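You operate a simulated robot arm through the tools that you are given. There is no shell and no other tool.

Carry out the task below with a simulated two-armed robot. There is one attempt and no reset: what you move stays moved.

Task
Jog the arm's elbow to 60 and wrist to -60, then disable it.
Fine: zero the counter first, with one press, and use 7 jog presses at most; the base stays as it is.

Only the result counts: the job must be done as asked and must still hold three seconds after the hand-in. Knocking over, shifting, dropping, spilling or breaking anything else fails it.

Robot
Two 7-joint arms with two-finger parallel grippers on one trunk that stands fixed in place. Base frame: the origin is at the foot of the trunk, x ahead of it, y to its left, z up. Readings come in mm, degrees, newtons and seconds.
The left shoulder is at [60, 143, 937], the right one opposite. With the tool pointing down near the work surface each hand reaches from about 320 to 740 mm from the base axis, measured 20 degrees to its own side. Payload 1.57 kg a hand.
The TCP of each hand is the grasp point between the finger pads, 30 mm short of the fingertips. In the tool frame z runs along the fingers and y along their closing line. The gripper opens to 110 mm. The fingers are 24 mm wide and 12 mm thick; the gripper's body (48 by 112 mm) begins 78 mm behind the TCP.
Orientation is that of the tool frame in the base frame, as a unit quaternion [x, y, z, w]. With the fingers straight down and closing along the base's y, the tool's x points along the base's -x, its y along +y and its z along -z.

Tools
- The arms move only by the tool move_arm. It takes "left_deltas", "right_deltas" or both (then of equal length, played together; a hand with none holds still); each is one flat list of numbers, 7 for each row, row after row: the shift along the tool's x, y, z in units of 400 mm (1.0 is 400 mm), then the turn, a rotation vector about the tool's x, y, z in units of 45 degrees (1.0 is 45 degrees), then the gripper command, from -1 (shut) to 1 (fully open), values between in proportion. In form: [x, y, z, wx, wy, wz, claw, x, y, z, wx, wy, wz, claw, ...]. A call has 1 to 20 rows; each row is the pose to reach, as a shift and turn from the pose commanded when the call began, along the tool's axes at that moment. A call with a number of a shift or a turn outside -1 to 1 is refused whole. Each row takes 0.2 s and may step no farther than 50 mm and 8.6 degrees from the row before; otherwise, or with a gripper value out of range, the whole call is refused. Where a pose cannot be reached the arm comes as near as it can. A force on the tool above 40 N (or 10 N above the force at the start of the call, whichever is more), or a blocked arm, ends the call early, and 0.2 s more pass. Each finger travels about 45 mm/s and halts on what it meets, pressing with about 32 N; the grip force reading is that of the motor and also rises with nothing between the fingers. The clock runs only during rows and for 0.2 s after the last one: add rows that repeat a pose to give the fingers time. It gives the time, the measured TCP pose, the force on the tool (base axes), the opening and the grip force at its end, in the units of the frame above (readings bear some noise), with the torque about the TCP (base axes, N m) and any sound that the robot's microphone picked up.
- Cameras (640 x 400 px; columns grow to the right, rows downward): "scene" is now at [44.9, 11.9, 1555.7]; the picture's right is [0.20, -0.98, 0.00], its down [-0.73, -0.15, -0.66] and it looks along [0.65, 0.13, -0.75] (base axes); focal length 345 px, centre (320, 200). "left" rides on the left gripper at [70, -16, -141] in its tool frame; the picture's right is [0.23, 0.97, 0.00], its down [-0.85, 0.20, -0.48] and it looks along [-0.47, 0.11, 0.88] (tool axes); focal length 222 px, centre (320, 200). "right" rides on the right gripper at [70, 16, -141] in its tool frame; the picture's right is [-0.23, 0.97, 0.00], its down [-0.86, -0.20, -0.48] and it looks along [-0.47, -0.11, 0.88] (tool axes); focal length 222 px, centre (320, 200). There is no depth. A picture from a camera that has moved, and an enlarged one, comes with that camera's place and axes in the base frame and with its lens. The place of the scene camera against the robot may be out by one fixed shift of up to 12 mm in any direction.
- grab_frame(camera): a new picture of that camera. No time passes.
- slide_trunk(by): slides the trunk up (or, below 0, down) by that many mm; the arms and the scene camera ride with it, the base frame stays. It gives what a move gives, with no picture.
- aim_head(pan, tilt): turns the head with the scene camera to pan (to the left, within 86 degrees either way) and tilt (down, from -29 to 69), counted from straight ahead of the robot. It gives what a move gives.
- inspect(camera, box): a new picture of the part [left, top, right, bottom] of that camera's present view, enlarged. No time passes.
- job_done(): hands the job in; it is judged then, once.

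Places have to be worked out from the pictures, the camera data and where the tool is seen. Open the grippers and draw the arms clear of the work before you hand the job in, unless the task says otherwise.

The tools are called after "Request:" by a JSON object that holds its "fn" and its "kwargs". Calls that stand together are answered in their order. move_arm: Moves the arms, as the interface text tells. Its arguments: {"type":"object","properties":{"left_deltas":{"type":"array","items":{"type":"number"}},"right_deltas":{"type":"array","items":{"type":"number"}}},"required":[]} The other tools are called the same way: slide_trunk (by) moves the trunk up or down; aim_head (pan, tilt) turns the head that bears the scene camera; grab_frame (camera) takes a picture; inspect (camera, box) takes an enlarged picture of a part of a camera's view; job_done () hands the job in.

At the start:

```text
time: 0.0
left_eef_pos: [367.4, 278.4, 1087.5]
left_ee_rot: [0.0, 1.0, 0.0, 0.0]
left_ft_force: [-1.0, 0.3, -0.4]
left_wrist_torque: [0.02, 0.02, 0.0]
left_opening: 109.9
left_gripper_force: 0.0
right_eef_pos: [438.9, -139.7, 1113.0]
right_ee_rot: [0.0, 1.0, 0.0, 0.001]
right_ft_force: [0.0, -1.1, -0.1]
right_wrist_torque: [-0.03, -0.02, 0.03]
right_opening: 110.4
right_gripper_force: 0.1
trunk travel left (down, up): [-536.0, 54.0]
head pan, tilt (commanded): [11.7, 48.3]
```

scene: 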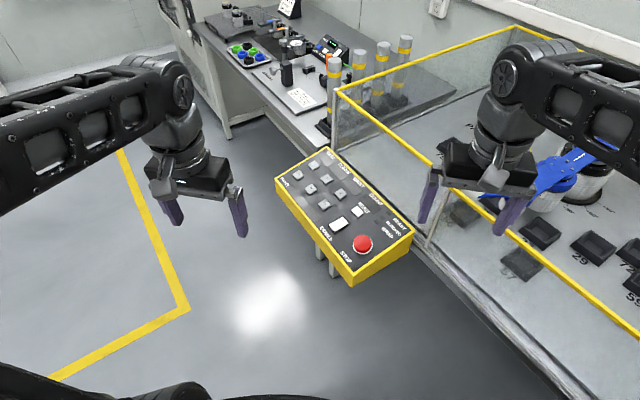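
right: 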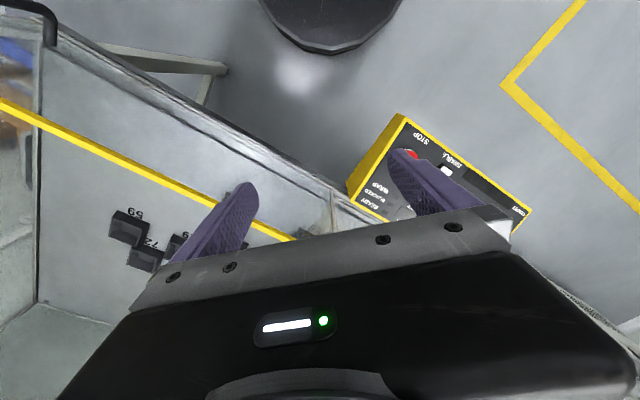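
left: 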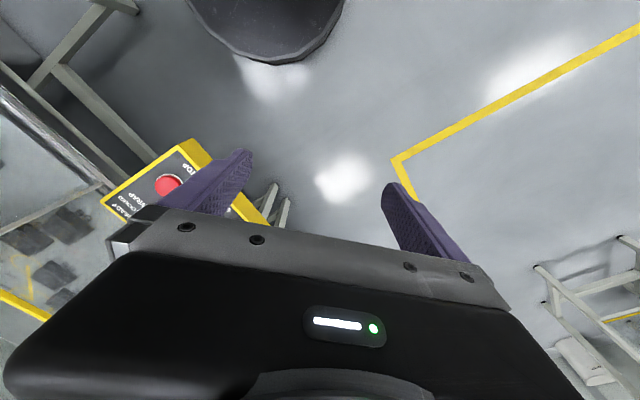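

The scene shows a yellow control box with buttons and a red stop in front of a fenced cell that holds a blue arm. I'll enlarge the panel to read its labels.

Request:
{"fn": "inspect", "kwargs": {"camera": "scene", "box": [260, 140, 430, 290]}}

Request:
{"fn": "inspect", "kwargs": {"camera": "scene", "box": [430, 100, 640, 300]}}

Request:
{"fn": "inspect", "kwargs": {"camera": "scene", "box": [190, 0, 430, 140]}}

```text
2.67 times, centred on (345, 215) of scene
camera zoom: at [44.9, 11.9, 1555.7], right [0.2, -0.98, 0.0], down [-0.73, -0.15, -0.66], along [0.65, 0.13, -0.75], focal length 921 px, centre (253, 160)
```

zoom: 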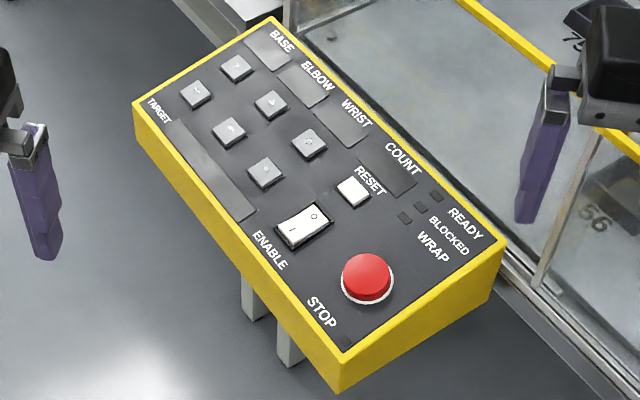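

```text
2.00 times, centred on (535, 200) of scene
camera zoom: at [44.9, 11.9, 1555.7], right [0.2, -0.98, 0.0], down [-0.73, -0.15, -0.66], along [0.65, 0.13, -0.75], focal length 691 px, centre (-110, 200)
```

zoom: 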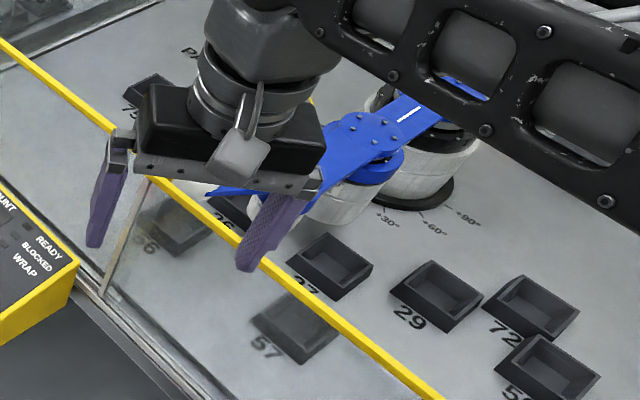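

```text
2.67 times, centred on (310, 70) of scene
camera zoom: at [44.9, 11.9, 1555.7], right [0.2, -0.98, 0.0], down [-0.73, -0.15, -0.66], along [0.65, 0.13, -0.75], focal length 921 px, centre (347, 547)
```

zoom: 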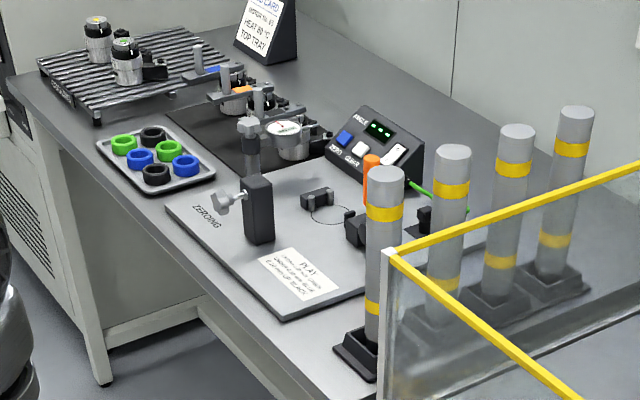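

The panel has six jog keys in pairs (BASE, ELBOW, WRIST), a RESET key, an ENABLE rocker, a STOP mushroom, and displays that look dark. I'll zoom in further to read the key symbols, and look into the cell.

Request:
{"fn": "inspect", "kwargs": {"camera": "scene", "box": [290, 145, 370, 195]}}

Request:
{"fn": "inspect", "kwargs": {"camera": "scene", "box": [320, 190, 400, 240]}}

Request:
{"fn": "inspect", "kwargs": {"camera": "scene", "box": [270, 165, 350, 215]}}

Request:
{"fn": "aim_head", "kwargs": {"pan": -25, "tilt": 45}}

```text
8.00 times, centred on (330, 170) of scene
camera zoom: at [44.9, 11.9, 1555.7], right [0.2, -0.98, 0.0], down [-0.73, -0.15, -0.66], along [0.65, 0.13, -0.75], focal length 2763 px, centre (240, 440)
```

zoom: 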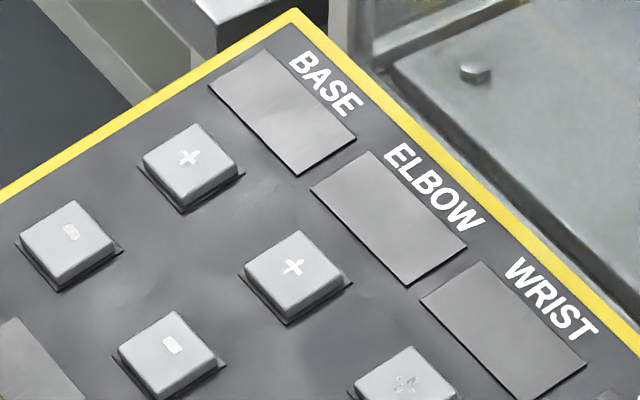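

```text
8.00 times, centred on (360, 215) of scene
camera zoom: at [44.9, 11.9, 1555.7], right [0.2, -0.98, 0.0], down [-0.73, -0.15, -0.66], along [0.65, 0.13, -0.75], focal length 2763 px, centre (0, 80)
```

zoom: 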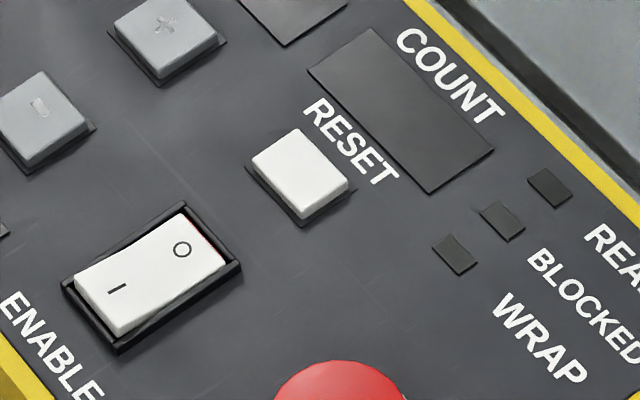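

```text
8.00 times, centred on (310, 190) of scene
camera zoom: at [44.9, 11.9, 1555.7], right [0.2, -0.98, 0.0], down [-0.73, -0.15, -0.66], along [0.65, 0.13, -0.75], focal length 2763 px, centre (400, 280)
```

zoom: 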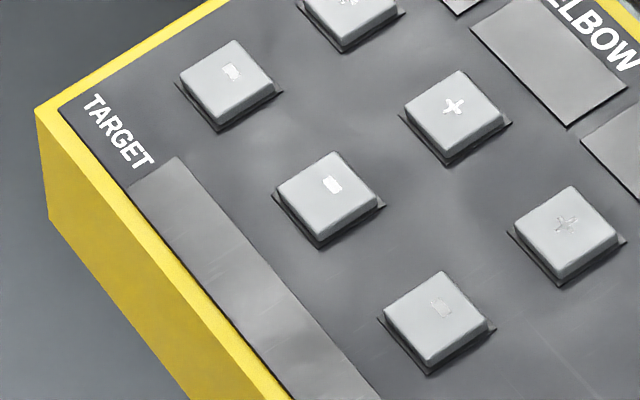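

```text
time: 1.0
left_eef_pos: [368.4, 278.4, 1090.7]
left_ee_rot: [0.0, 1.0, 0.0, 0.0]
left_ft_force: [0.8, -0.6, 0.0]
left_wrist_torque: [-0.03, -0.01, -0.01]
left_opening: 109.6
left_gripper_force: 0.0
right_eef_pos: [439.3, -140.8, 1114.3]
right_ee_rot: [-0.001, 1.0, 0.001, 0.0]
right_ft_force: [-0.2, 1.0, 0.9]
right_wrist_torque: [-0.01, 0.0, 0.01]
right_opening: 109.9
right_gripper_force: 0.2
trunk travel left (down, up): [-536.0, 54.0]
head pan, tilt (commanded): [-25.0, 45.0]
```

Request:
{"fn": "grab_frame", "kwargs": {"camera": "scene"}}

```text
taken
camera scene: at [41.8, -38.3, 1560.3], right [-0.42, -0.91, 0.0], down [-0.64, 0.3, -0.71], along [0.64, -0.3, -0.71], focal length 345 px, centre (320, 200)
```

scene: 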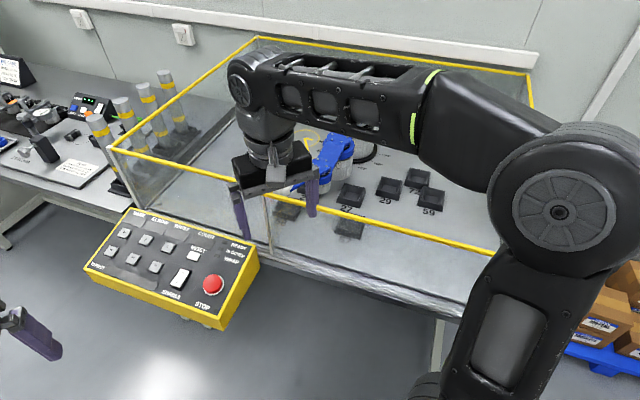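

The right hand hovers near the fence rail and partly hides the panel. I'll lift it, draw it back clear of the work, and read the result.

Request:
{"fn": "move_arm", "kwargs": {"right_deltas": [0, 0, -0.1, 0, 0, 0, 1, 0, 0, -0.15, 0, 0, 0, 1, 0.1, 0, -0.15, 0, 0, 0, 1, 0.2, 0, -0.15, 0, 0, 0, 1, 0.25, -0.1, -0.15, 0, 0, 0, 1, 0.25, -0.2, -0.15, 0, 0, 0, 1, 0.25, -0.3, -0.15, 0, 0, 0, 1]}}

Request:
{"fn": "grab_frame", "kwargs": {"camera": "scene"}}

Request:
{"fn": "grab_frame", "kwargs": {"camera": "right"}}

```text
time: 2.8
left_eef_pos: [368.2, 275.4, 1089.9]
left_ee_rot: [-0.001, 1.0, 0.001, 0.0]
left_ft_force: [-0.2, -0.2, 0.2]
left_wrist_torque: [0.11, 0.03, -0.03]
left_opening: 110.1
left_gripper_force: 0.1
right_eef_pos: [349.4, -162.0, 1155.8]
right_ee_rot: [-0.139, 0.989, 0.004, 0.049]
right_ft_force: [0.0, -0.3, -0.3]
right_wrist_torque: [0.05, 0.0, -0.03]
right_opening: 110.1
right_gripper_force: 0.1
right hand out of reach, approached as far as the arm can: row 1, 2, 3, 4, 5, 6, 7
trunk travel left (down, up): [-536.0, 54.0]
head pan, tilt (commanded): [-25.0, 45.0]
stopped in row 7 (right hand): the arm was blocked; the commanded pose is now the measured one
```

```text
taken
camera scene: at [42.4, -41.6, 1560.2], right [-0.42, -0.91, 0.0], down [-0.64, 0.3, -0.71], along [0.64, -0.3, -0.71], focal length 345 px, centre (320, 200)
```

scene: 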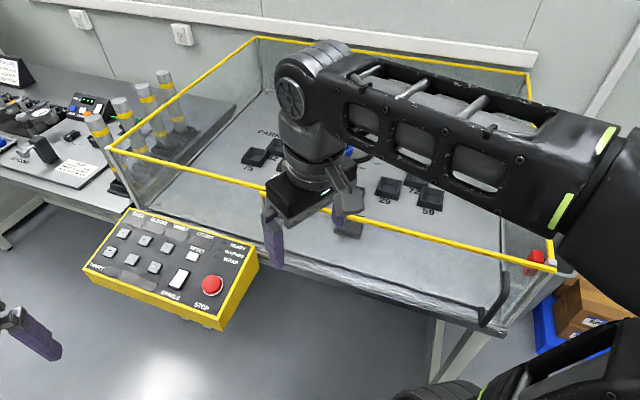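

```text
taken
camera right: at [263.4, -169.0, 1287.9], right [-0.05, 1.0, 0.02], down [0.83, 0.03, 0.56], along [0.56, 0.04, -0.83], focal length 222 px, centre (320, 200)
```

right: 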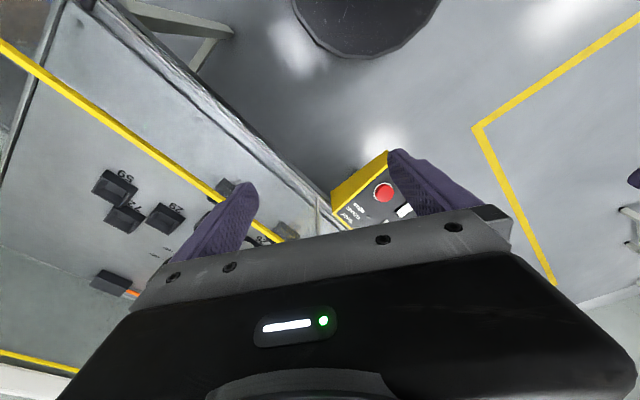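

The right hand is now drawn back, at the edge of its workspace. I estimate the panel at about x 460–860, y −110 to 280, z ≈ 850–900, turned about 45°, with the fence rail behind it at z ≈ 1000. I'll bring the left hand over the panel at a safe height for a well-calibrated close view.

Request:
{"fn": "move_arm", "kwargs": {"left_deltas": [-0.069, -0.053, 0.031, 0, 0, 0, 1, -0.138, -0.106, 0.063, 0, 0, 0, 1, -0.207, -0.159, 0.094, 0, 0, 0, 1, -0.276, -0.211, 0.126, 0, 0, 0, 1, -0.345, -0.264, 0.157, 0, 0, 0, 1, -0.414, -0.317, 0.189, 0, 0, 0, 1, -0.4825, -0.37, 0.22, 0, 0, 0, 1, -0.4825, -0.37, 0.22, 0, 0, 0, 1]}}

Request:
{"fn": "grab_frame", "kwargs": {"camera": "left"}}

Request:
{"fn": "aim_head", "kwargs": {"pan": 0, "tilt": 50}}

Request:
{"fn": "grab_frame", "kwargs": {"camera": "scene"}}

```text
time: 4.6
left_eef_pos: [559.7, 132.9, 1002.7]
left_ee_rot: [-0.001, 1.0, 0.001, 0.0]
left_ft_force: [0.4, -0.4, 1.2]
left_wrist_torque: [0.02, 0.0, -0.01]
left_opening: 110.1
left_gripper_force: 0.1
right_eef_pos: [349.9, -159.7, 1155.8]
right_ee_rot: [-0.136, 0.989, 0.001, 0.05]
right_ft_force: [-0.2, -0.8, 0.7]
right_wrist_torque: [-0.01, 0.0, -0.01]
right_opening: 109.9
right_gripper_force: 0.1
trunk travel left (down, up): [-536.0, 54.0]
head pan, tilt (commanded): [-25.0, 45.0]
```

```text
taken
camera left: at [490.2, 115.7, 1144.3], right [-0.23, 0.97, 0.0], down [0.85, 0.2, 0.48], along [0.47, 0.11, -0.88], focal length 222 px, centre (320, 200)
```

left: 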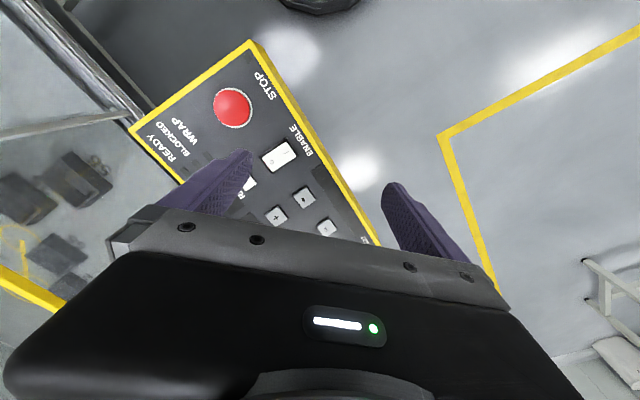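

```text
time: 5.5
left_eef_pos: [560.4, 132.4, 1002.0]
left_ee_rot: [-0.001, 1.0, 0.0, 0.0]
left_ft_force: [0.2, 0.7, -0.3]
left_wrist_torque: [0.0, -0.04, 0.02]
left_opening: 109.9
left_gripper_force: 0.0
right_eef_pos: [348.9, -159.1, 1155.1]
right_ee_rot: [-0.137, 0.989, 0.002, 0.049]
right_ft_force: [0.4, 0.5, 0.5]
right_wrist_torque: [0.04, -0.02, 0.01]
right_opening: 109.8
right_gripper_force: 0.1
trunk travel left (down, up): [-536.0, 54.0]
head pan, tilt (commanded): [0.0, 50.0]
```

```text
taken
camera scene: at [45.1, -4.1, 1553.5], right [0.0, -1.0, 0.0], down [-0.77, 0.0, -0.64], along [0.64, 0.0, -0.77], focal length 345 px, centre (320, 200)
```

scene: 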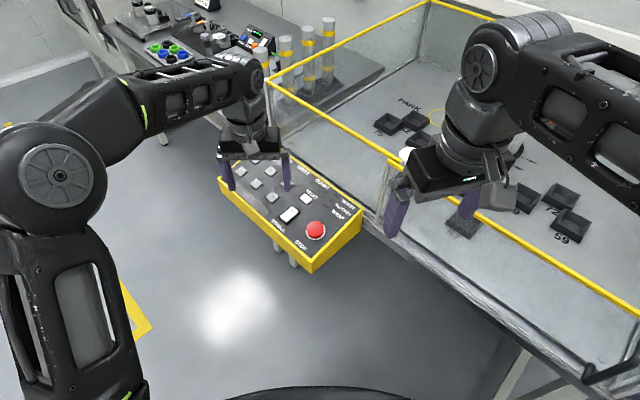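

The red mushroom triangulates consistently from the two left-hand views and the scene camera at about (550, 10, 829), so the scene camera's offset is small. I'll zoom both views to locate the keys accurately.

Request:
{"fn": "inspect", "kwargs": {"camera": "left", "box": [120, 30, 400, 205]}}

Request:
{"fn": "inspect", "kwargs": {"camera": "left", "box": [220, 130, 380, 250]}}

Request:
{"fn": "inspect", "kwargs": {"camera": "scene", "box": [210, 150, 370, 275]}}

```text
2.29 times, centred on (260, 118) of left
camera zoom: at [490.4, 115.6, 1144.2], right [-0.23, 0.97, 0.0], down [0.86, 0.2, 0.48], along [0.47, 0.11, -0.88], focal length 508 px, centre (457, 389)
```

zoom: 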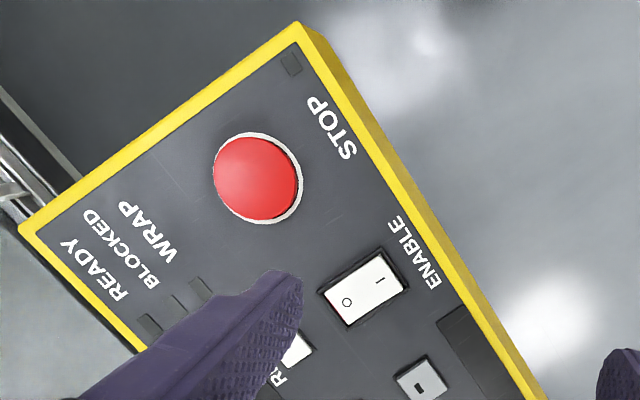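

```text
3.33 times, centred on (300, 190) of left
camera zoom: at [490.4, 115.6, 1144.2], right [-0.23, 0.97, 0.0], down [0.86, 0.2, 0.48], along [0.47, 0.11, -0.88], focal length 740 px, centre (387, 233)
```

zoom: 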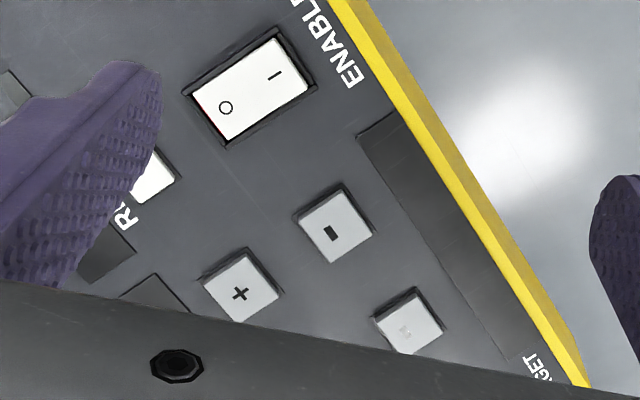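

```text
3.20 times, centred on (290, 212) of scene
camera zoom: at [45.1, -4.1, 1553.5], right [0.0, -1.0, 0.0], down [-0.77, 0.0, -0.64], along [0.64, 0.0, -0.77], focal length 1105 px, centre (416, 160)
```

zoom: 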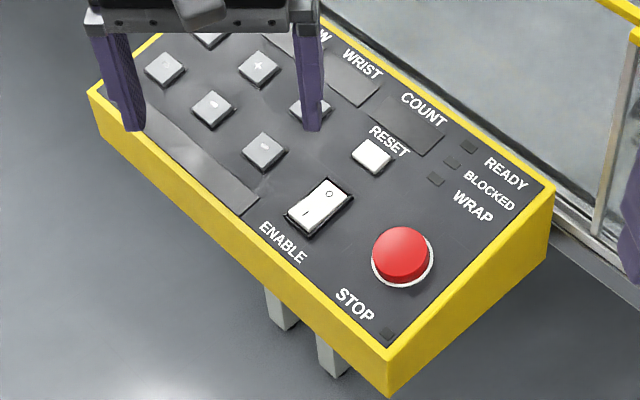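

The panel plane comes out with its front right corner near (470, 27, 824) and back right corner near (600, −104, 859). That gives a yaw of about 45° and a tilt of about 11°, and puts the rail about 100 mm behind the RESET and "+" keys at z ≈ 1028. I'll turn the left tool square to the panel, close the fingers, and hover above the I end of the rocker.

Request:
{"fn": "move_arm", "kwargs": {"left_deltas": [-0.004, -0.01, 0.019, 0.0133, -0.0322, 0.1424, -1, -0.008, -0.019, 0.038, 0.0267, -0.0644, 0.2849, -1, -0.012, -0.029, 0.057, 0.04, -0.0966, 0.4273, -1, -0.015, -0.038, 0.075, 0.0533, -0.1289, 0.5697, -1, -0.019, -0.048, 0.094, 0.0666, -0.1611, 0.7121, -1, -0.023, -0.057, 0.113, 0.08, -0.1933, 0.8546, -1, -0.027, -0.067, 0.132, 0.0933, -0.2255, 0.997, -1, -0.027, -0.067, 0.132, 0.0933, -0.2255, 0.997, -1, -0.027, -0.067, 0.132, 0.0933, -0.2255, 0.997, -1]}}

Request:
{"fn": "grab_frame", "kwargs": {"camera": "left"}}

Request:
{"fn": "grab_frame", "kwargs": {"camera": "scene"}}

```text
time: 7.5
left_eef_pos: [571.7, 105.1, 948.3]
left_ee_rot: [0.381, 0.92, -0.037, 0.086]
left_ft_force: [-0.2, -0.2, 0.0]
left_wrist_torque: [0.02, 0.03, 0.0]
left_opening: 0.0
left_gripper_force: 21.6
right_eef_pos: [349.6, -160.2, 1156.5]
right_ee_rot: [-0.138, 0.989, 0.002, 0.05]
right_ft_force: [-0.2, 0.4, 0.5]
right_wrist_torque: [0.02, -0.03, 0.03]
right_opening: 110.2
right_gripper_force: 0.0
trunk travel left (down, up): [-536.0, 54.0]
head pan, tilt (commanded): [0.0, 50.0]
```

```text
taken
camera left: at [493.0, 160.0, 1074.8], right [0.53, 0.85, -0.04], down [0.67, -0.39, 0.63], along [0.52, -0.36, -0.78], focal length 222 px, centre (320, 200)
```

left: 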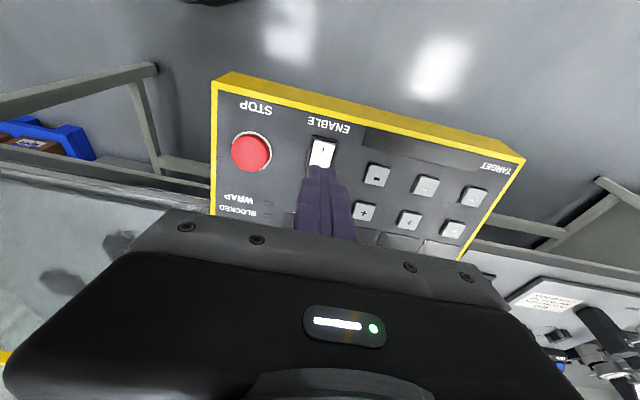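

```text
taken
camera scene: at [45.1, -4.0, 1553.4], right [0.0, -1.0, 0.0], down [-0.77, 0.0, -0.64], along [0.64, 0.0, -0.77], focal length 345 px, centre (320, 200)
```

scene: 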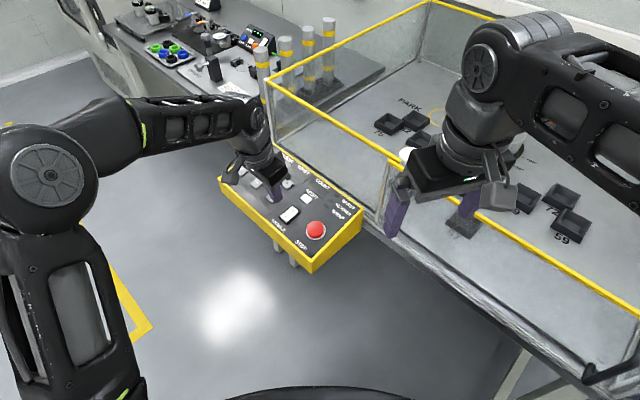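

All six keys now show in the hand camera. I'll enlarge that view to refine the key positions.

Request:
{"fn": "inspect", "kwargs": {"camera": "left", "box": [205, 65, 365, 165]}}

Request:
{"fn": "inspect", "kwargs": {"camera": "left", "box": [330, 130, 530, 255]}}

Request:
{"fn": "inspect", "kwargs": {"camera": "scene", "box": [210, 150, 370, 275]}}

```text
4.00 times, centred on (285, 115) of left
camera zoom: at [493.0, 160.0, 1074.8], right [0.53, 0.85, -0.04], down [0.67, -0.39, 0.63], along [0.52, -0.36, -0.78], focal length 888 px, centre (460, 540)
```

zoom: 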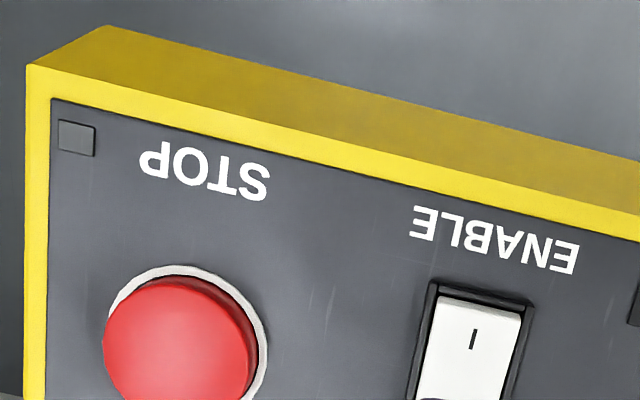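

```text
3.20 times, centred on (430, 192) of left
camera zoom: at [493.0, 160.0, 1074.8], right [0.53, 0.85, -0.04], down [0.67, -0.39, 0.63], along [0.52, -0.36, -0.78], focal length 711 px, centre (-32, 224)
```

zoom: 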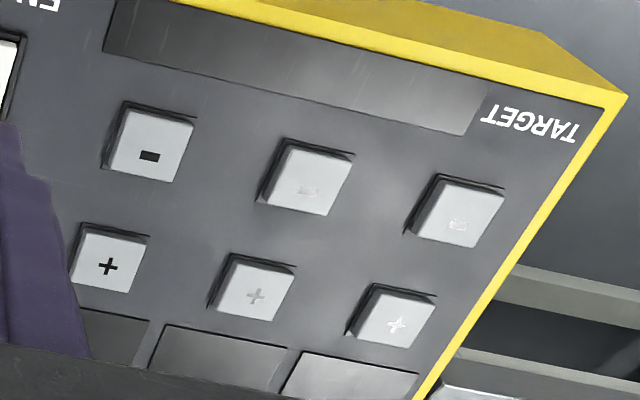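

```text
3.20 times, centred on (290, 212) of scene
camera zoom: at [45.1, -4.0, 1553.4], right [0.0, -1.0, 0.0], down [-0.77, 0.0, -0.64], along [0.64, 0.0, -0.77], focal length 1105 px, centre (416, 160)
```

zoom: 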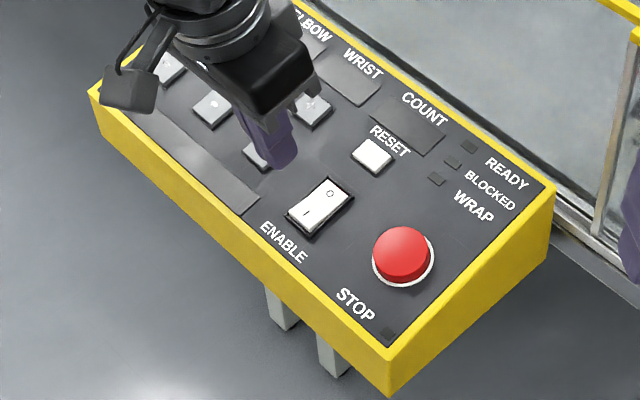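

The refined estimates place the rocker's I end near (589, 92, 830), with the key tops around z ≈ 833–844. I'll descend along the panel normal to about 20 mm above the I end and check the alignment.

Request:
{"fn": "move_arm", "kwargs": {"left_deltas": [0.001, 0.003, 0.059, 0, 0, 0, -1, 0.002, 0.006, 0.119, 0, 0, 0, -1, 0.002, 0.009, 0.178, 0, 0, 0, -1, 0.002, 0.009, 0.178, 0, 0, 0, -1]}}

Request:
{"fn": "grab_frame", "kwargs": {"camera": "left"}}

Request:
{"fn": "inspect", "kwargs": {"camera": "scene", "box": [210, 150, 370, 275]}}

Request:
{"fn": "inspect", "kwargs": {"camera": "left", "box": [240, 100, 400, 200]}}

```text
time: 8.5
left_eef_pos: [582.9, 97.8, 876.5]
left_ee_rot: [0.38, 0.92, -0.036, 0.086]
left_ft_force: [-0.6, 0.4, 0.7]
left_wrist_torque: [0.03, 0.01, 0.01]
left_opening: 0.1
left_gripper_force: 21.0
right_eef_pos: [349.1, -160.1, 1156.1]
right_ee_rot: [-0.137, 0.989, 0.001, 0.05]
right_ft_force: [-0.1, -0.1, 0.0]
right_wrist_torque: [0.01, 0.0, -0.01]
right_opening: 110.1
right_gripper_force: 0.2
trunk travel left (down, up): [-536.0, 54.0]
head pan, tilt (commanded): [0.0, 50.0]
```

```text
taken
camera left: at [503.6, 152.2, 1002.7], right [0.53, 0.85, -0.04], down [0.67, -0.39, 0.63], along [0.52, -0.36, -0.78], focal length 222 px, centre (320, 200)
```

left: 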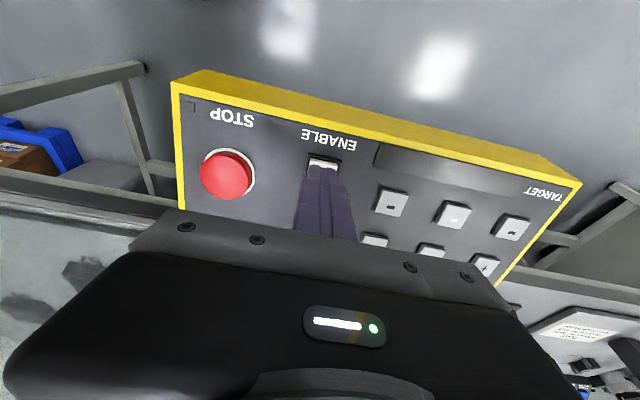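

```text
3.20 times, centred on (290, 212) of scene
camera zoom: at [44.8, -4.0, 1553.5], right [0.0, -1.0, 0.0], down [-0.77, 0.0, -0.64], along [0.64, 0.0, -0.77], focal length 1105 px, centre (416, 160)
```

zoom: 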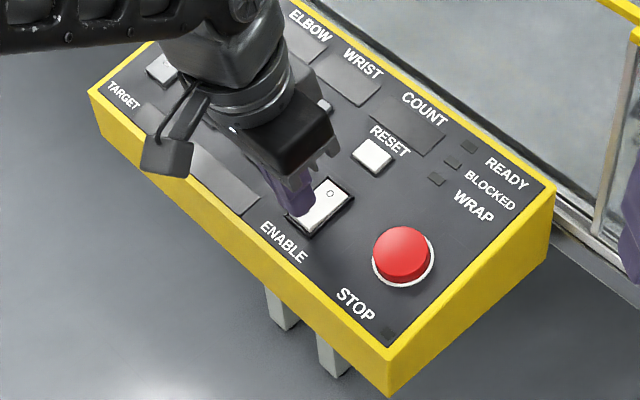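

```text
4.00 times, centred on (320, 150) of left
camera zoom: at [503.6, 152.2, 1002.7], right [0.53, 0.85, -0.04], down [0.67, -0.39, 0.63], along [0.52, -0.36, -0.78], focal length 888 px, centre (320, 400)
```

zoom: 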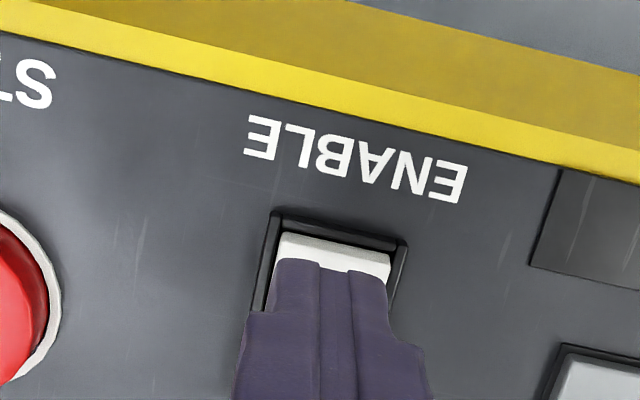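

The tip sits over the I half, about 17 mm above it. I'll shift it slightly inward, come down 12 mm, and watch the force and sound.

Request:
{"fn": "move_arm", "kwargs": {"left_deltas": [-0.01, 0.004, 0.015, 0, 0, 0, -1, -0.01, 0.004, 0.03, 0, 0, 0, -1]}}

Request:
{"fn": "inspect", "kwargs": {"camera": "left", "box": [240, 100, 400, 200]}}

```text
time: 9.1
left_eef_pos: [587.8, 93.4, 865.8]
left_ee_rot: [0.38, 0.92, -0.035, 0.086]
left_ft_force: [-0.2, 0.1, -0.1]
left_wrist_torque: [0.03, -0.02, 0.01]
left_opening: 0.0
left_gripper_force: 21.0
right_eef_pos: [348.6, -159.4, 1156.7]
right_ee_rot: [-0.137, 0.989, 0.001, 0.05]
right_ft_force: [-0.5, 0.8, -0.5]
right_wrist_torque: [-0.01, 0.01, -0.02]
right_opening: 109.9
right_gripper_force: 0.1
trunk travel left (down, up): [-536.0, 54.0]
head pan, tilt (commanded): [0.0, 50.0]
```

```text
4.00 times, centred on (320, 150) of left
camera zoom: at [509.4, 148.5, 991.5], right [0.53, 0.85, -0.04], down [0.67, -0.39, 0.63], along [0.52, -0.36, -0.78], focal length 888 px, centre (320, 400)
```

zoom: 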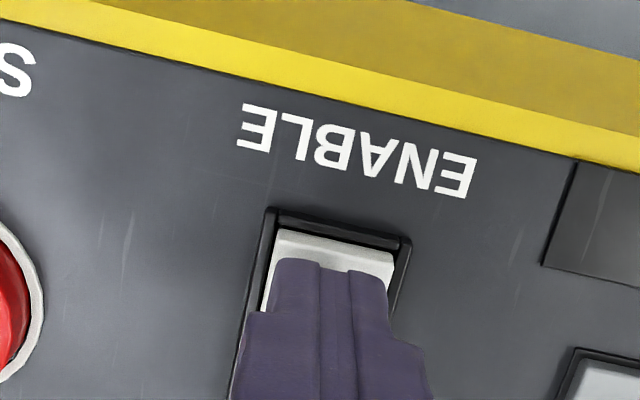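

There's no contact yet with the tip at z ≈ 836. I'll descend in small steps.

Request:
{"fn": "move_arm", "kwargs": {"left_deltas": [0, 0, 0.005, 0, 0, 0, -1, 0, 0, 0.01, 0, 0, 0, -1]}}

```text
time: 9.7
left_eef_pos: [589.6, 93.8, 861.6]
left_ee_rot: [0.38, 0.92, -0.036, 0.086]
left_ft_force: [-0.2, -0.7, 0.4]
left_wrist_torque: [0.01, -0.03, -0.01]
left_opening: 0.0
left_gripper_force: 21.6
right_eef_pos: [350.4, -160.1, 1155.1]
right_ee_rot: [-0.137, 0.989, 0.002, 0.05]
right_ft_force: [0.4, -0.2, 0.3]
right_wrist_torque: [0.03, -0.03, -0.03]
right_opening: 109.8
right_gripper_force: 0.0
trunk travel left (down, up): [-536.0, 54.0]
head pan, tilt (commanded): [0.0, 50.0]
```

Still no contact with the tip at z ≈ 832, so I'll go a little further.

Request:
{"fn": "move_arm", "kwargs": {"left_deltas": [0, 0, 0.005, 0, 0, 0, -1, 0, 0, 0.01, 0, 0, 0, -1]}}

Request:
{"fn": "inspect", "kwargs": {"camera": "left", "box": [240, 100, 400, 200]}}

```text
time: 10.3
left_eef_pos: [588.6, 92.0, 859.1]
left_ee_rot: [0.38, 0.92, -0.036, 0.087]
left_ft_force: [-0.4, -0.5, -1.5]
left_wrist_torque: [-0.02, 0.0, 0.0]
left_opening: 0.0
left_gripper_force: 21.0
right_eef_pos: [348.2, -159.9, 1155.9]
right_ee_rot: [-0.137, 0.989, 0.002, 0.049]
right_ft_force: [0.9, -0.6, 0.0]
right_wrist_torque: [-0.04, -0.03, 0.01]
right_opening: 110.1
right_gripper_force: 0.0
trunk travel left (down, up): [-536.0, 54.0]
head pan, tilt (commanded): [0.0, 50.0]
```

```text
4.00 times, centred on (320, 150) of left
camera zoom: at [510.6, 148.5, 985.1], right [0.53, 0.85, -0.04], down [0.67, -0.39, 0.63], along [0.52, -0.36, -0.78], focal length 888 px, centre (320, 400)
```

zoom: 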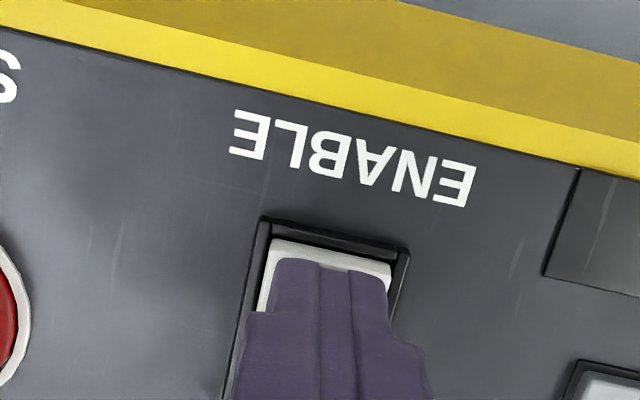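

The force is still near zero with the tip at z ≈ 829. I'll continue down.

Request:
{"fn": "move_arm", "kwargs": {"left_deltas": [0, 0, 0.005, 0, 0, 0, -1, 0, 0, 0.01, 0, 0, 0, -1]}}

Request:
{"fn": "inspect", "kwargs": {"camera": "left", "box": [240, 100, 400, 200]}}

```text
time: 10.9
left_eef_pos: [590.4, 93.2, 855.4]
left_ee_rot: [0.38, 0.92, -0.036, 0.086]
left_ft_force: [-1.5, 3.1, 2.8]
left_wrist_torque: [0.04, -0.04, -0.03]
left_opening: 0.0
left_gripper_force: 21.2
right_eef_pos: [348.6, -160.0, 1156.8]
right_ee_rot: [-0.137, 0.989, 0.002, 0.05]
right_ft_force: [-0.5, 0.4, 0.3]
right_wrist_torque: [0.01, 0.0, 0.04]
right_opening: 110.1
right_gripper_force: 0.2
trunk travel left (down, up): [-536.0, 54.0]
head pan, tilt (commanded): [0.0, 50.0]
```

```text
4.00 times, centred on (320, 150) of left
camera zoom: at [511.0, 148.2, 981.3], right [0.53, 0.85, -0.04], down [0.67, -0.39, 0.63], along [0.52, -0.36, -0.78], focal length 888 px, centre (320, 400)
```

zoom: 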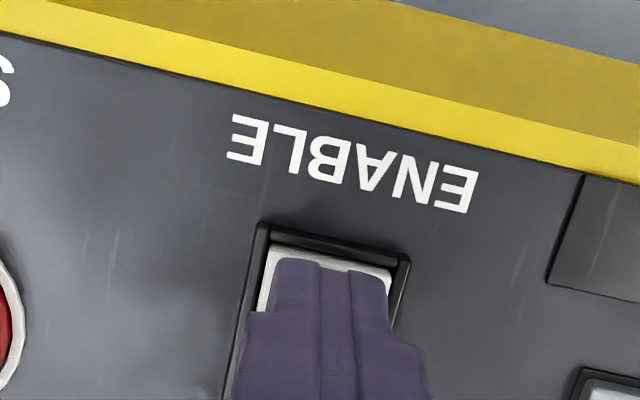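

Contact has begun at about 4 N with the tip at z ≈ 826. I'll press a few millimetres more and listen for the switch.

Request:
{"fn": "move_arm", "kwargs": {"left_deltas": [0, 0, 0.004, 0, 0, 0, -1, 0, 0, 0.008, 0, 0, 0, -1]}}

Request:
{"fn": "inspect", "kwargs": {"camera": "scene", "box": [210, 150, 370, 275]}}

```text
time: 11.5
left_eef_pos: [590.5, 93.7, 855.2]
left_ee_rot: [0.38, 0.92, -0.034, 0.089]
left_ft_force: [-7.2, 8.4, 22.2]
left_wrist_torque: [-0.04, -0.05, -0.12]
left_opening: 0.1
left_gripper_force: 21.2
right_eef_pos: [345.9, -159.8, 1157.0]
right_ee_rot: [-0.138, 0.989, 0.002, 0.051]
right_ft_force: [1.1, 0.3, 0.4]
right_wrist_torque: [0.0, -0.02, 0.0]
right_opening: 110.2
right_gripper_force: 0.1
trunk travel left (down, up): [-536.0, 54.0]
head pan, tilt (commanded): [0.0, 50.0]
```

```text
3.20 times, centred on (290, 212) of scene
camera zoom: at [42.0, -3.2, 1553.9], right [0.0, -1.0, 0.0], down [-0.76, 0.0, -0.64], along [0.64, 0.0, -0.76], focal length 1105 px, centre (416, 160)
```

zoom: 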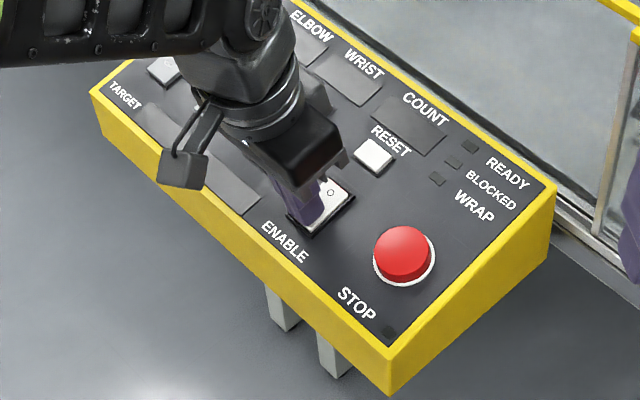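

At 22 N the rocker hasn't moved or clicked, and the panel is still dark. I'll back off 40 mm and look closely at which way the rocker is tipped before pressing harder.

Request:
{"fn": "move_arm", "kwargs": {"left_deltas": [0, 0, -0.05, 0, 0, 0, -1, 0.05, 0, -0.15, 0, 0, 0, -1, 0.1, 0.1, -0.25, 0, 0, 0, -1, 0.15, 0.2, -0.3, 0, 0, 0, -1]}}

Request:
{"fn": "inspect", "kwargs": {"camera": "scene", "box": [270, 195, 310, 225]}}

Request:
{"fn": "inspect", "kwargs": {"camera": "scene", "box": [290, 200, 350, 250]}}

Request:
{"fn": "grab_frame", "kwargs": {"camera": "left"}}

```text
refused: row 3 steps farther than a row can; nothing moved
```

```text
13.33 times, centred on (290, 210) of scene
camera zoom: at [42.0, -3.2, 1553.9], right [0.0, -1.0, 0.0], down [-0.76, 0.0, -0.64], along [0.64, 0.0, -0.76], focal length 4606 px, centre (720, 67)
```

zoom: 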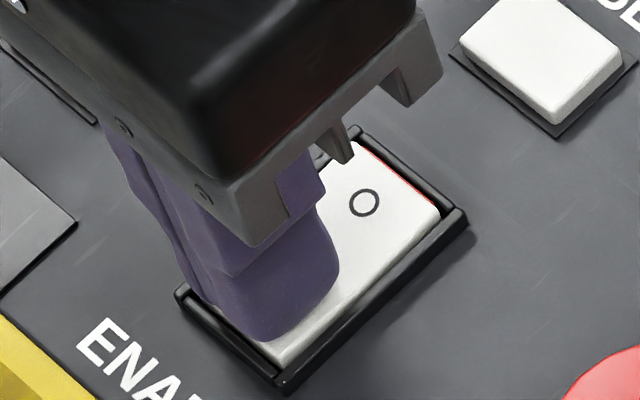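

```text
8.00 times, centred on (320, 225) of scene
camera zoom: at [42.0, -3.2, 1553.9], right [0.0, -1.0, 0.0], down [-0.76, 0.0, -0.64], along [0.64, 0.0, -0.76], focal length 2763 px, centre (320, 0)
```

zoom: 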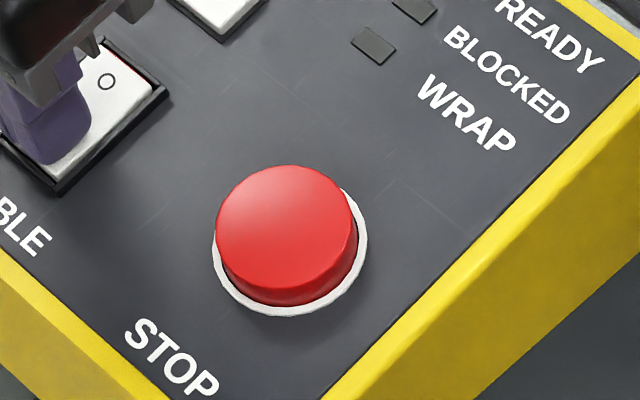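

```text
taken
camera left: at [510.3, 148.2, 980.8], right [0.53, 0.85, -0.04], down [0.67, -0.39, 0.63], along [0.52, -0.36, -0.77], focal length 222 px, centre (320, 200)
```

left: 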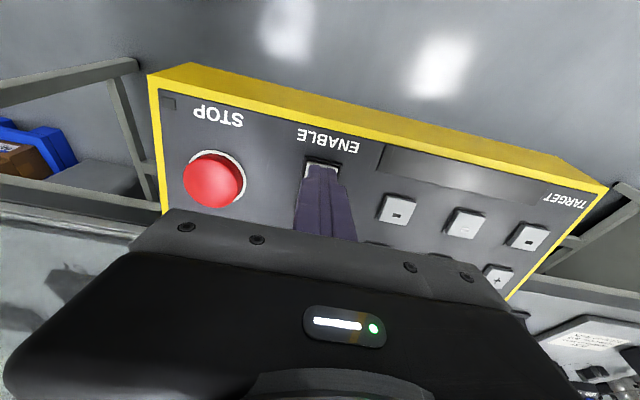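

The last move was refused for a step that was too large. I'll retract in smaller steps to expose the whole rocker.

Request:
{"fn": "move_arm", "kwargs": {"left_deltas": [0, 0, -0.03, 0, 0, 0, -1, 0, 0, -0.1, 0, 0, 0, -1, 0.03, 0.06, -0.18, 0, 0, 0, -1, 0.06, 0.14, -0.25, 0, 0, 0, -1, 0.08, 0.22, -0.3, 0, 0, 0, -1]}}

Request:
{"fn": "inspect", "kwargs": {"camera": "scene", "box": [272, 195, 312, 225]}}

Request:
{"fn": "inspect", "kwargs": {"camera": "scene", "box": [210, 150, 370, 275]}}

Request:
{"fn": "grab_frame", "kwargs": {"camera": "left"}}

```text
time: 12.7
left_eef_pos: [613.7, 195.5, 965.7]
left_ee_rot: [0.381, 0.92, -0.036, 0.086]
left_ft_force: [-0.2, -0.3, 0.6]
left_wrist_torque: [-0.04, -0.02, 0.0]
left_opening: 0.0
left_gripper_force: 21.7
right_eef_pos: [348.3, -159.9, 1156.4]
right_ee_rot: [-0.137, 0.989, 0.001, 0.05]
right_ft_force: [0.3, -0.3, -0.2]
right_wrist_torque: [-0.01, -0.01, -0.02]
right_opening: 110.3
right_gripper_force: 0.2
trunk travel left (down, up): [-536.0, 54.0]
head pan, tilt (commanded): [0.0, 50.0]
```

```text
13.33 times, centred on (292, 210) of scene
camera zoom: at [45.0, -3.4, 1553.4], right [0.0, -1.0, 0.0], down [-0.77, 0.0, -0.64], along [0.64, 0.0, -0.77], focal length 4606 px, centre (693, 67)
```

zoom: 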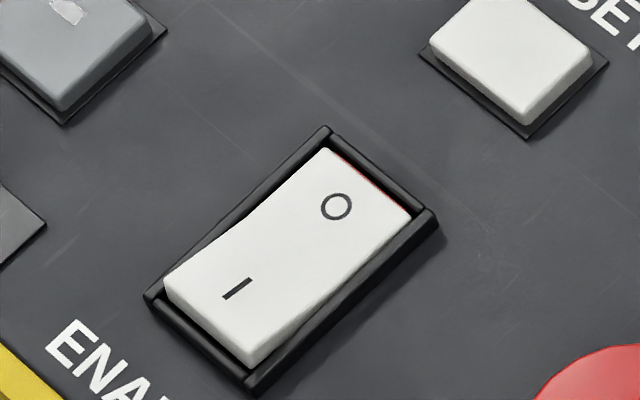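

```text
3.20 times, centred on (290, 212) of scene
camera zoom: at [45.0, -3.4, 1553.4], right [0.0, -1.0, 0.0], down [-0.77, 0.0, -0.64], along [0.64, 0.0, -0.77], focal length 1105 px, centre (416, 160)
```

zoom: 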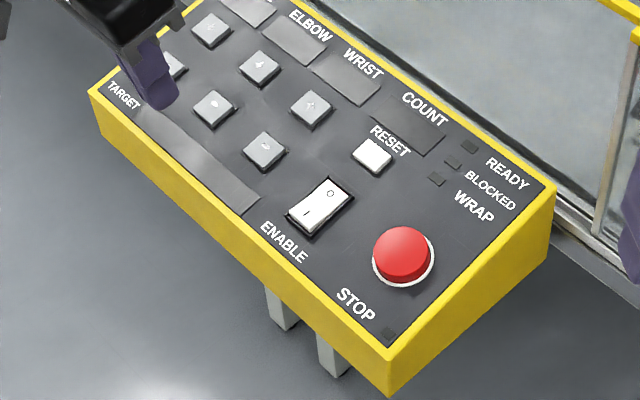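

```text
taken
camera left: at [535.7, 250.9, 1092.5], right [0.53, 0.85, -0.04], down [0.67, -0.39, 0.63], along [0.52, -0.36, -0.78], focal length 222 px, centre (320, 200)
```

left: 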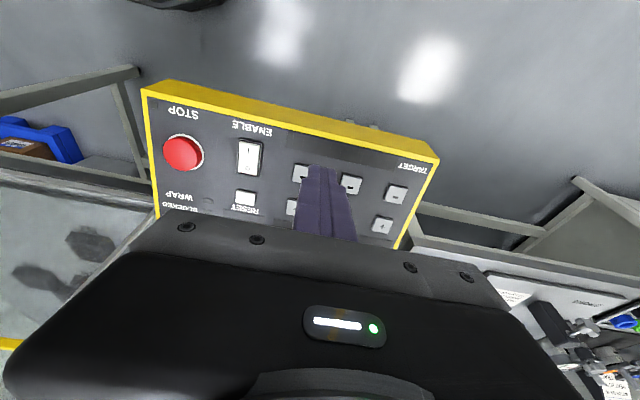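

The rocker is clearly at O: its I end stands up and its O end is sunk, so pressing I is right but needs more force, applied closer to the end. I'll come back 3 mm nearer the I end, with a 12 mm gap.

Request:
{"fn": "move_arm", "kwargs": {"left_deltas": [-0.025, -0.075, 0.05, 0, 0, 0, -1, -0.05, -0.15, 0.1, 0, 0, 0, -1, -0.0725, -0.2225, 0.15, 0, 0, 0, -1, -0.0725, -0.2225, 0.225, 0, 0, 0, -1, -0.0725, -0.2225, 0.27, 0, 0, 0, -1, -0.0725, -0.2225, 0.27, 0, 0, 0, -1]}}

Request:
{"fn": "inspect", "kwargs": {"camera": "left", "box": [240, 100, 400, 200]}}

Request:
{"fn": "inspect", "kwargs": {"camera": "scene", "box": [272, 195, 312, 225]}}

```text
time: 14.1
left_eef_pos: [585.3, 96.0, 866.6]
left_ee_rot: [0.38, 0.92, -0.036, 0.086]
left_ft_force: [0.4, -0.9, 0.3]
left_wrist_torque: [0.02, 0.02, 0.02]
left_opening: 0.1
left_gripper_force: 21.6
right_eef_pos: [349.2, -158.6, 1155.7]
right_ee_rot: [-0.137, 0.989, 0.002, 0.05]
right_ft_force: [-0.2, -0.2, 0.3]
right_wrist_torque: [-0.02, -0.02, 0.02]
right_opening: 110.2
right_gripper_force: 0.1
trunk travel left (down, up): [-536.0, 54.0]
head pan, tilt (commanded): [0.0, 50.0]
```

```text
4.00 times, centred on (320, 150) of left
camera zoom: at [507.6, 151.2, 991.7], right [0.53, 0.85, -0.04], down [0.67, -0.39, 0.63], along [0.52, -0.36, -0.78], focal length 888 px, centre (320, 400)
```

zoom: 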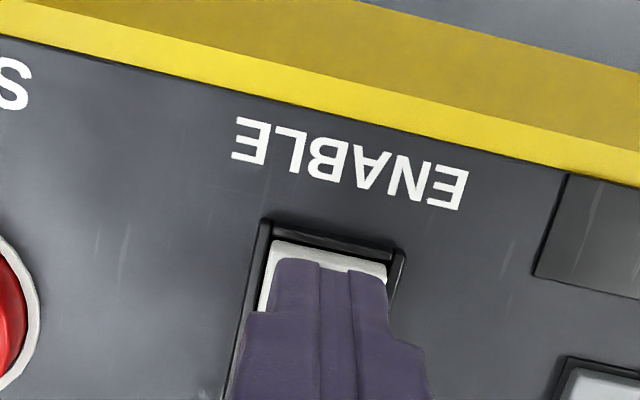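

```text
13.33 times, centred on (292, 210) of scene
camera zoom: at [45.1, -3.9, 1553.4], right [0.0, -1.0, 0.0], down [-0.77, 0.0, -0.64], along [0.64, 0.0, -0.77], focal length 4606 px, centre (693, 67)
```

zoom: 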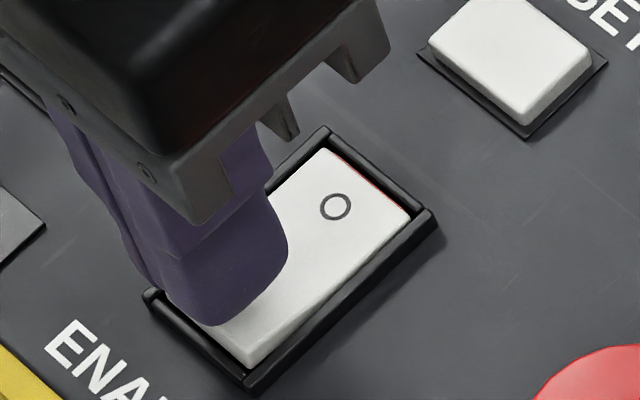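

The finger front edge should land flush with the rocker's I end. I'll shift 1 mm sideways and press down steadily.

Request:
{"fn": "move_arm", "kwargs": {"left_deltas": [0, -0.003, 0.01, 0, 0, 0, -1, 0, -0.003, 0.02, 0, 0, 0, -1, 0, -0.003, 0.025, 0, 0, 0, -1, 0, -0.003, 0.03, 0, 0, 0, -1, 0, -0.003, 0.034, 0, 0, 0, -1]}}

Request:
{"fn": "inspect", "kwargs": {"camera": "scene", "box": [210, 150, 370, 275]}}

```text
time: 15.3
left_eef_pos: [587.2, 93.5, 853.6]
left_ee_rot: [0.38, 0.92, -0.035, 0.087]
left_ft_force: [-10.3, 8.6, 23.3]
left_wrist_torque: [0.01, -0.03, -0.14]
left_opening: 0.0
left_gripper_force: 21.6
right_eef_pos: [346.3, -158.6, 1158.5]
right_ee_rot: [-0.137, 0.989, 0.002, 0.051]
right_ft_force: [-0.1, 0.2, 0.1]
right_wrist_torque: [-0.04, 0.0, 0.01]
right_opening: 109.9
right_gripper_force: 0.0
trunk travel left (down, up): [-536.0, 54.0]
head pan, tilt (commanded): [0.0, 50.0]
```

```text
3.20 times, centred on (290, 212) of scene
camera zoom: at [41.5, -3.1, 1553.9], right [0.0, -1.0, 0.0], down [-0.76, 0.0, -0.64], along [0.64, 0.0, -0.76], focal length 1105 px, centre (416, 160)
```

zoom: 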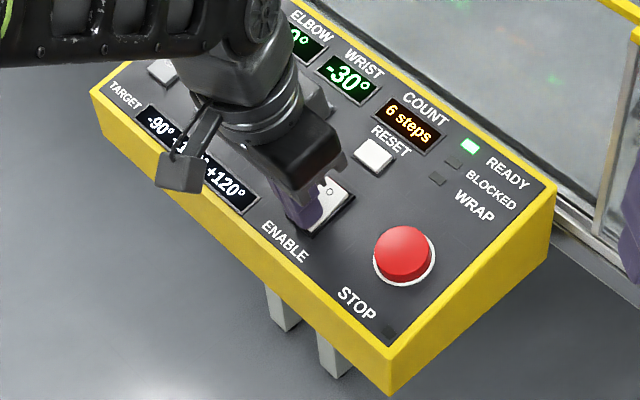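

The panel has lit up: WRIST −30°, COUNT "6 steps", READY on. I'll retract the hand and read all the displays.

Request:
{"fn": "move_arm", "kwargs": {"left_deltas": [0, 0, -0.03, 0, 0, 0, -1, 0, 0, -0.1, 0, 0, 0, -1, 0.06, 0.03, -0.18, 0, 0, 0, -1, 0.14, 0.06, -0.25, 0, 0, 0, -1, 0.24, 0.08, -0.3, 0, 0, 0, -1, 0.34, 0.08, -0.32, 0, 0, 0, -1]}}

Request:
{"fn": "inspect", "kwargs": {"camera": "scene", "box": [210, 150, 370, 275]}}

Request:
{"fn": "grab_frame", "kwargs": {"camera": "scene"}}

Request:
{"fn": "grab_frame", "kwargs": {"camera": "right"}}

```text
time: 16.7
left_eef_pos: [495.8, 226.5, 949.0]
left_ee_rot: [0.381, 0.92, -0.036, 0.086]
left_ft_force: [-0.3, 0.7, -0.7]
left_wrist_torque: [0.01, -0.02, -0.04]
left_opening: 0.1
left_gripper_force: 21.3
right_eef_pos: [347.3, -159.6, 1156.6]
right_ee_rot: [-0.138, 0.989, 0.002, 0.05]
right_ft_force: [-0.5, -0.2, 0.5]
right_wrist_torque: [0.0, 0.02, 0.02]
right_opening: 110.1
right_gripper_force: 0.0
trunk travel left (down, up): [-536.0, 54.0]
head pan, tilt (commanded): [0.0, 50.0]
```

```text
3.20 times, centred on (290, 212) of scene
camera zoom: at [44.2, -3.6, 1553.5], right [0.0, -1.0, 0.0], down [-0.77, 0.0, -0.64], along [0.64, 0.0, -0.77], focal length 1105 px, centre (416, 160)
```

zoom: 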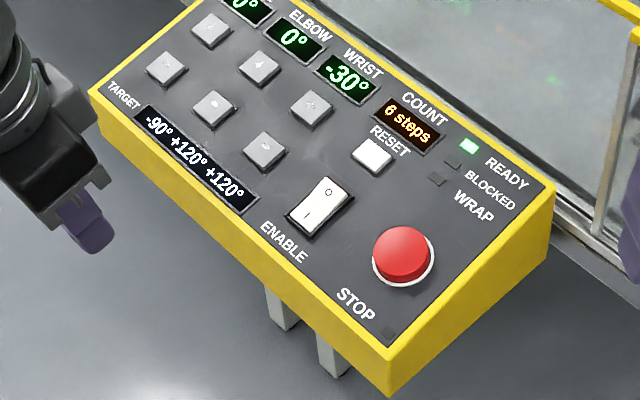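

```text
taken
camera scene: at [44.2, -3.6, 1553.5], right [0.0, -1.0, 0.0], down [-0.77, 0.0, -0.64], along [0.64, 0.0, -0.77], focal length 345 px, centre (320, 200)
```

scene: 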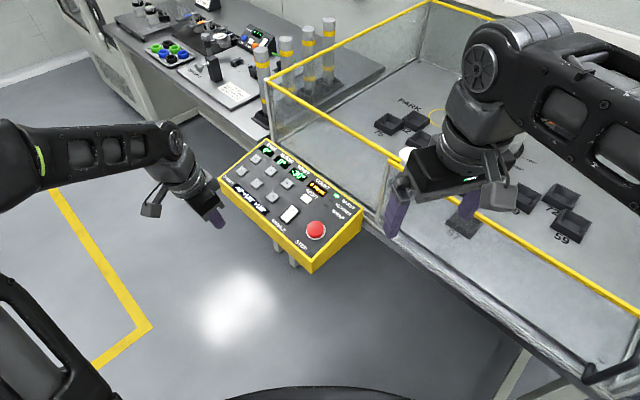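

```text
taken
camera right: at [262.0, -166.2, 1288.6], right [-0.05, 1.0, 0.01], down [0.83, 0.03, 0.56], along [0.56, 0.04, -0.83], focal length 222 px, centre (320, 200)
```

right: 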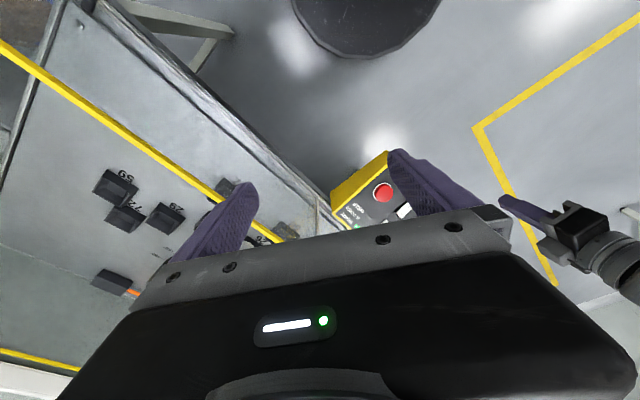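

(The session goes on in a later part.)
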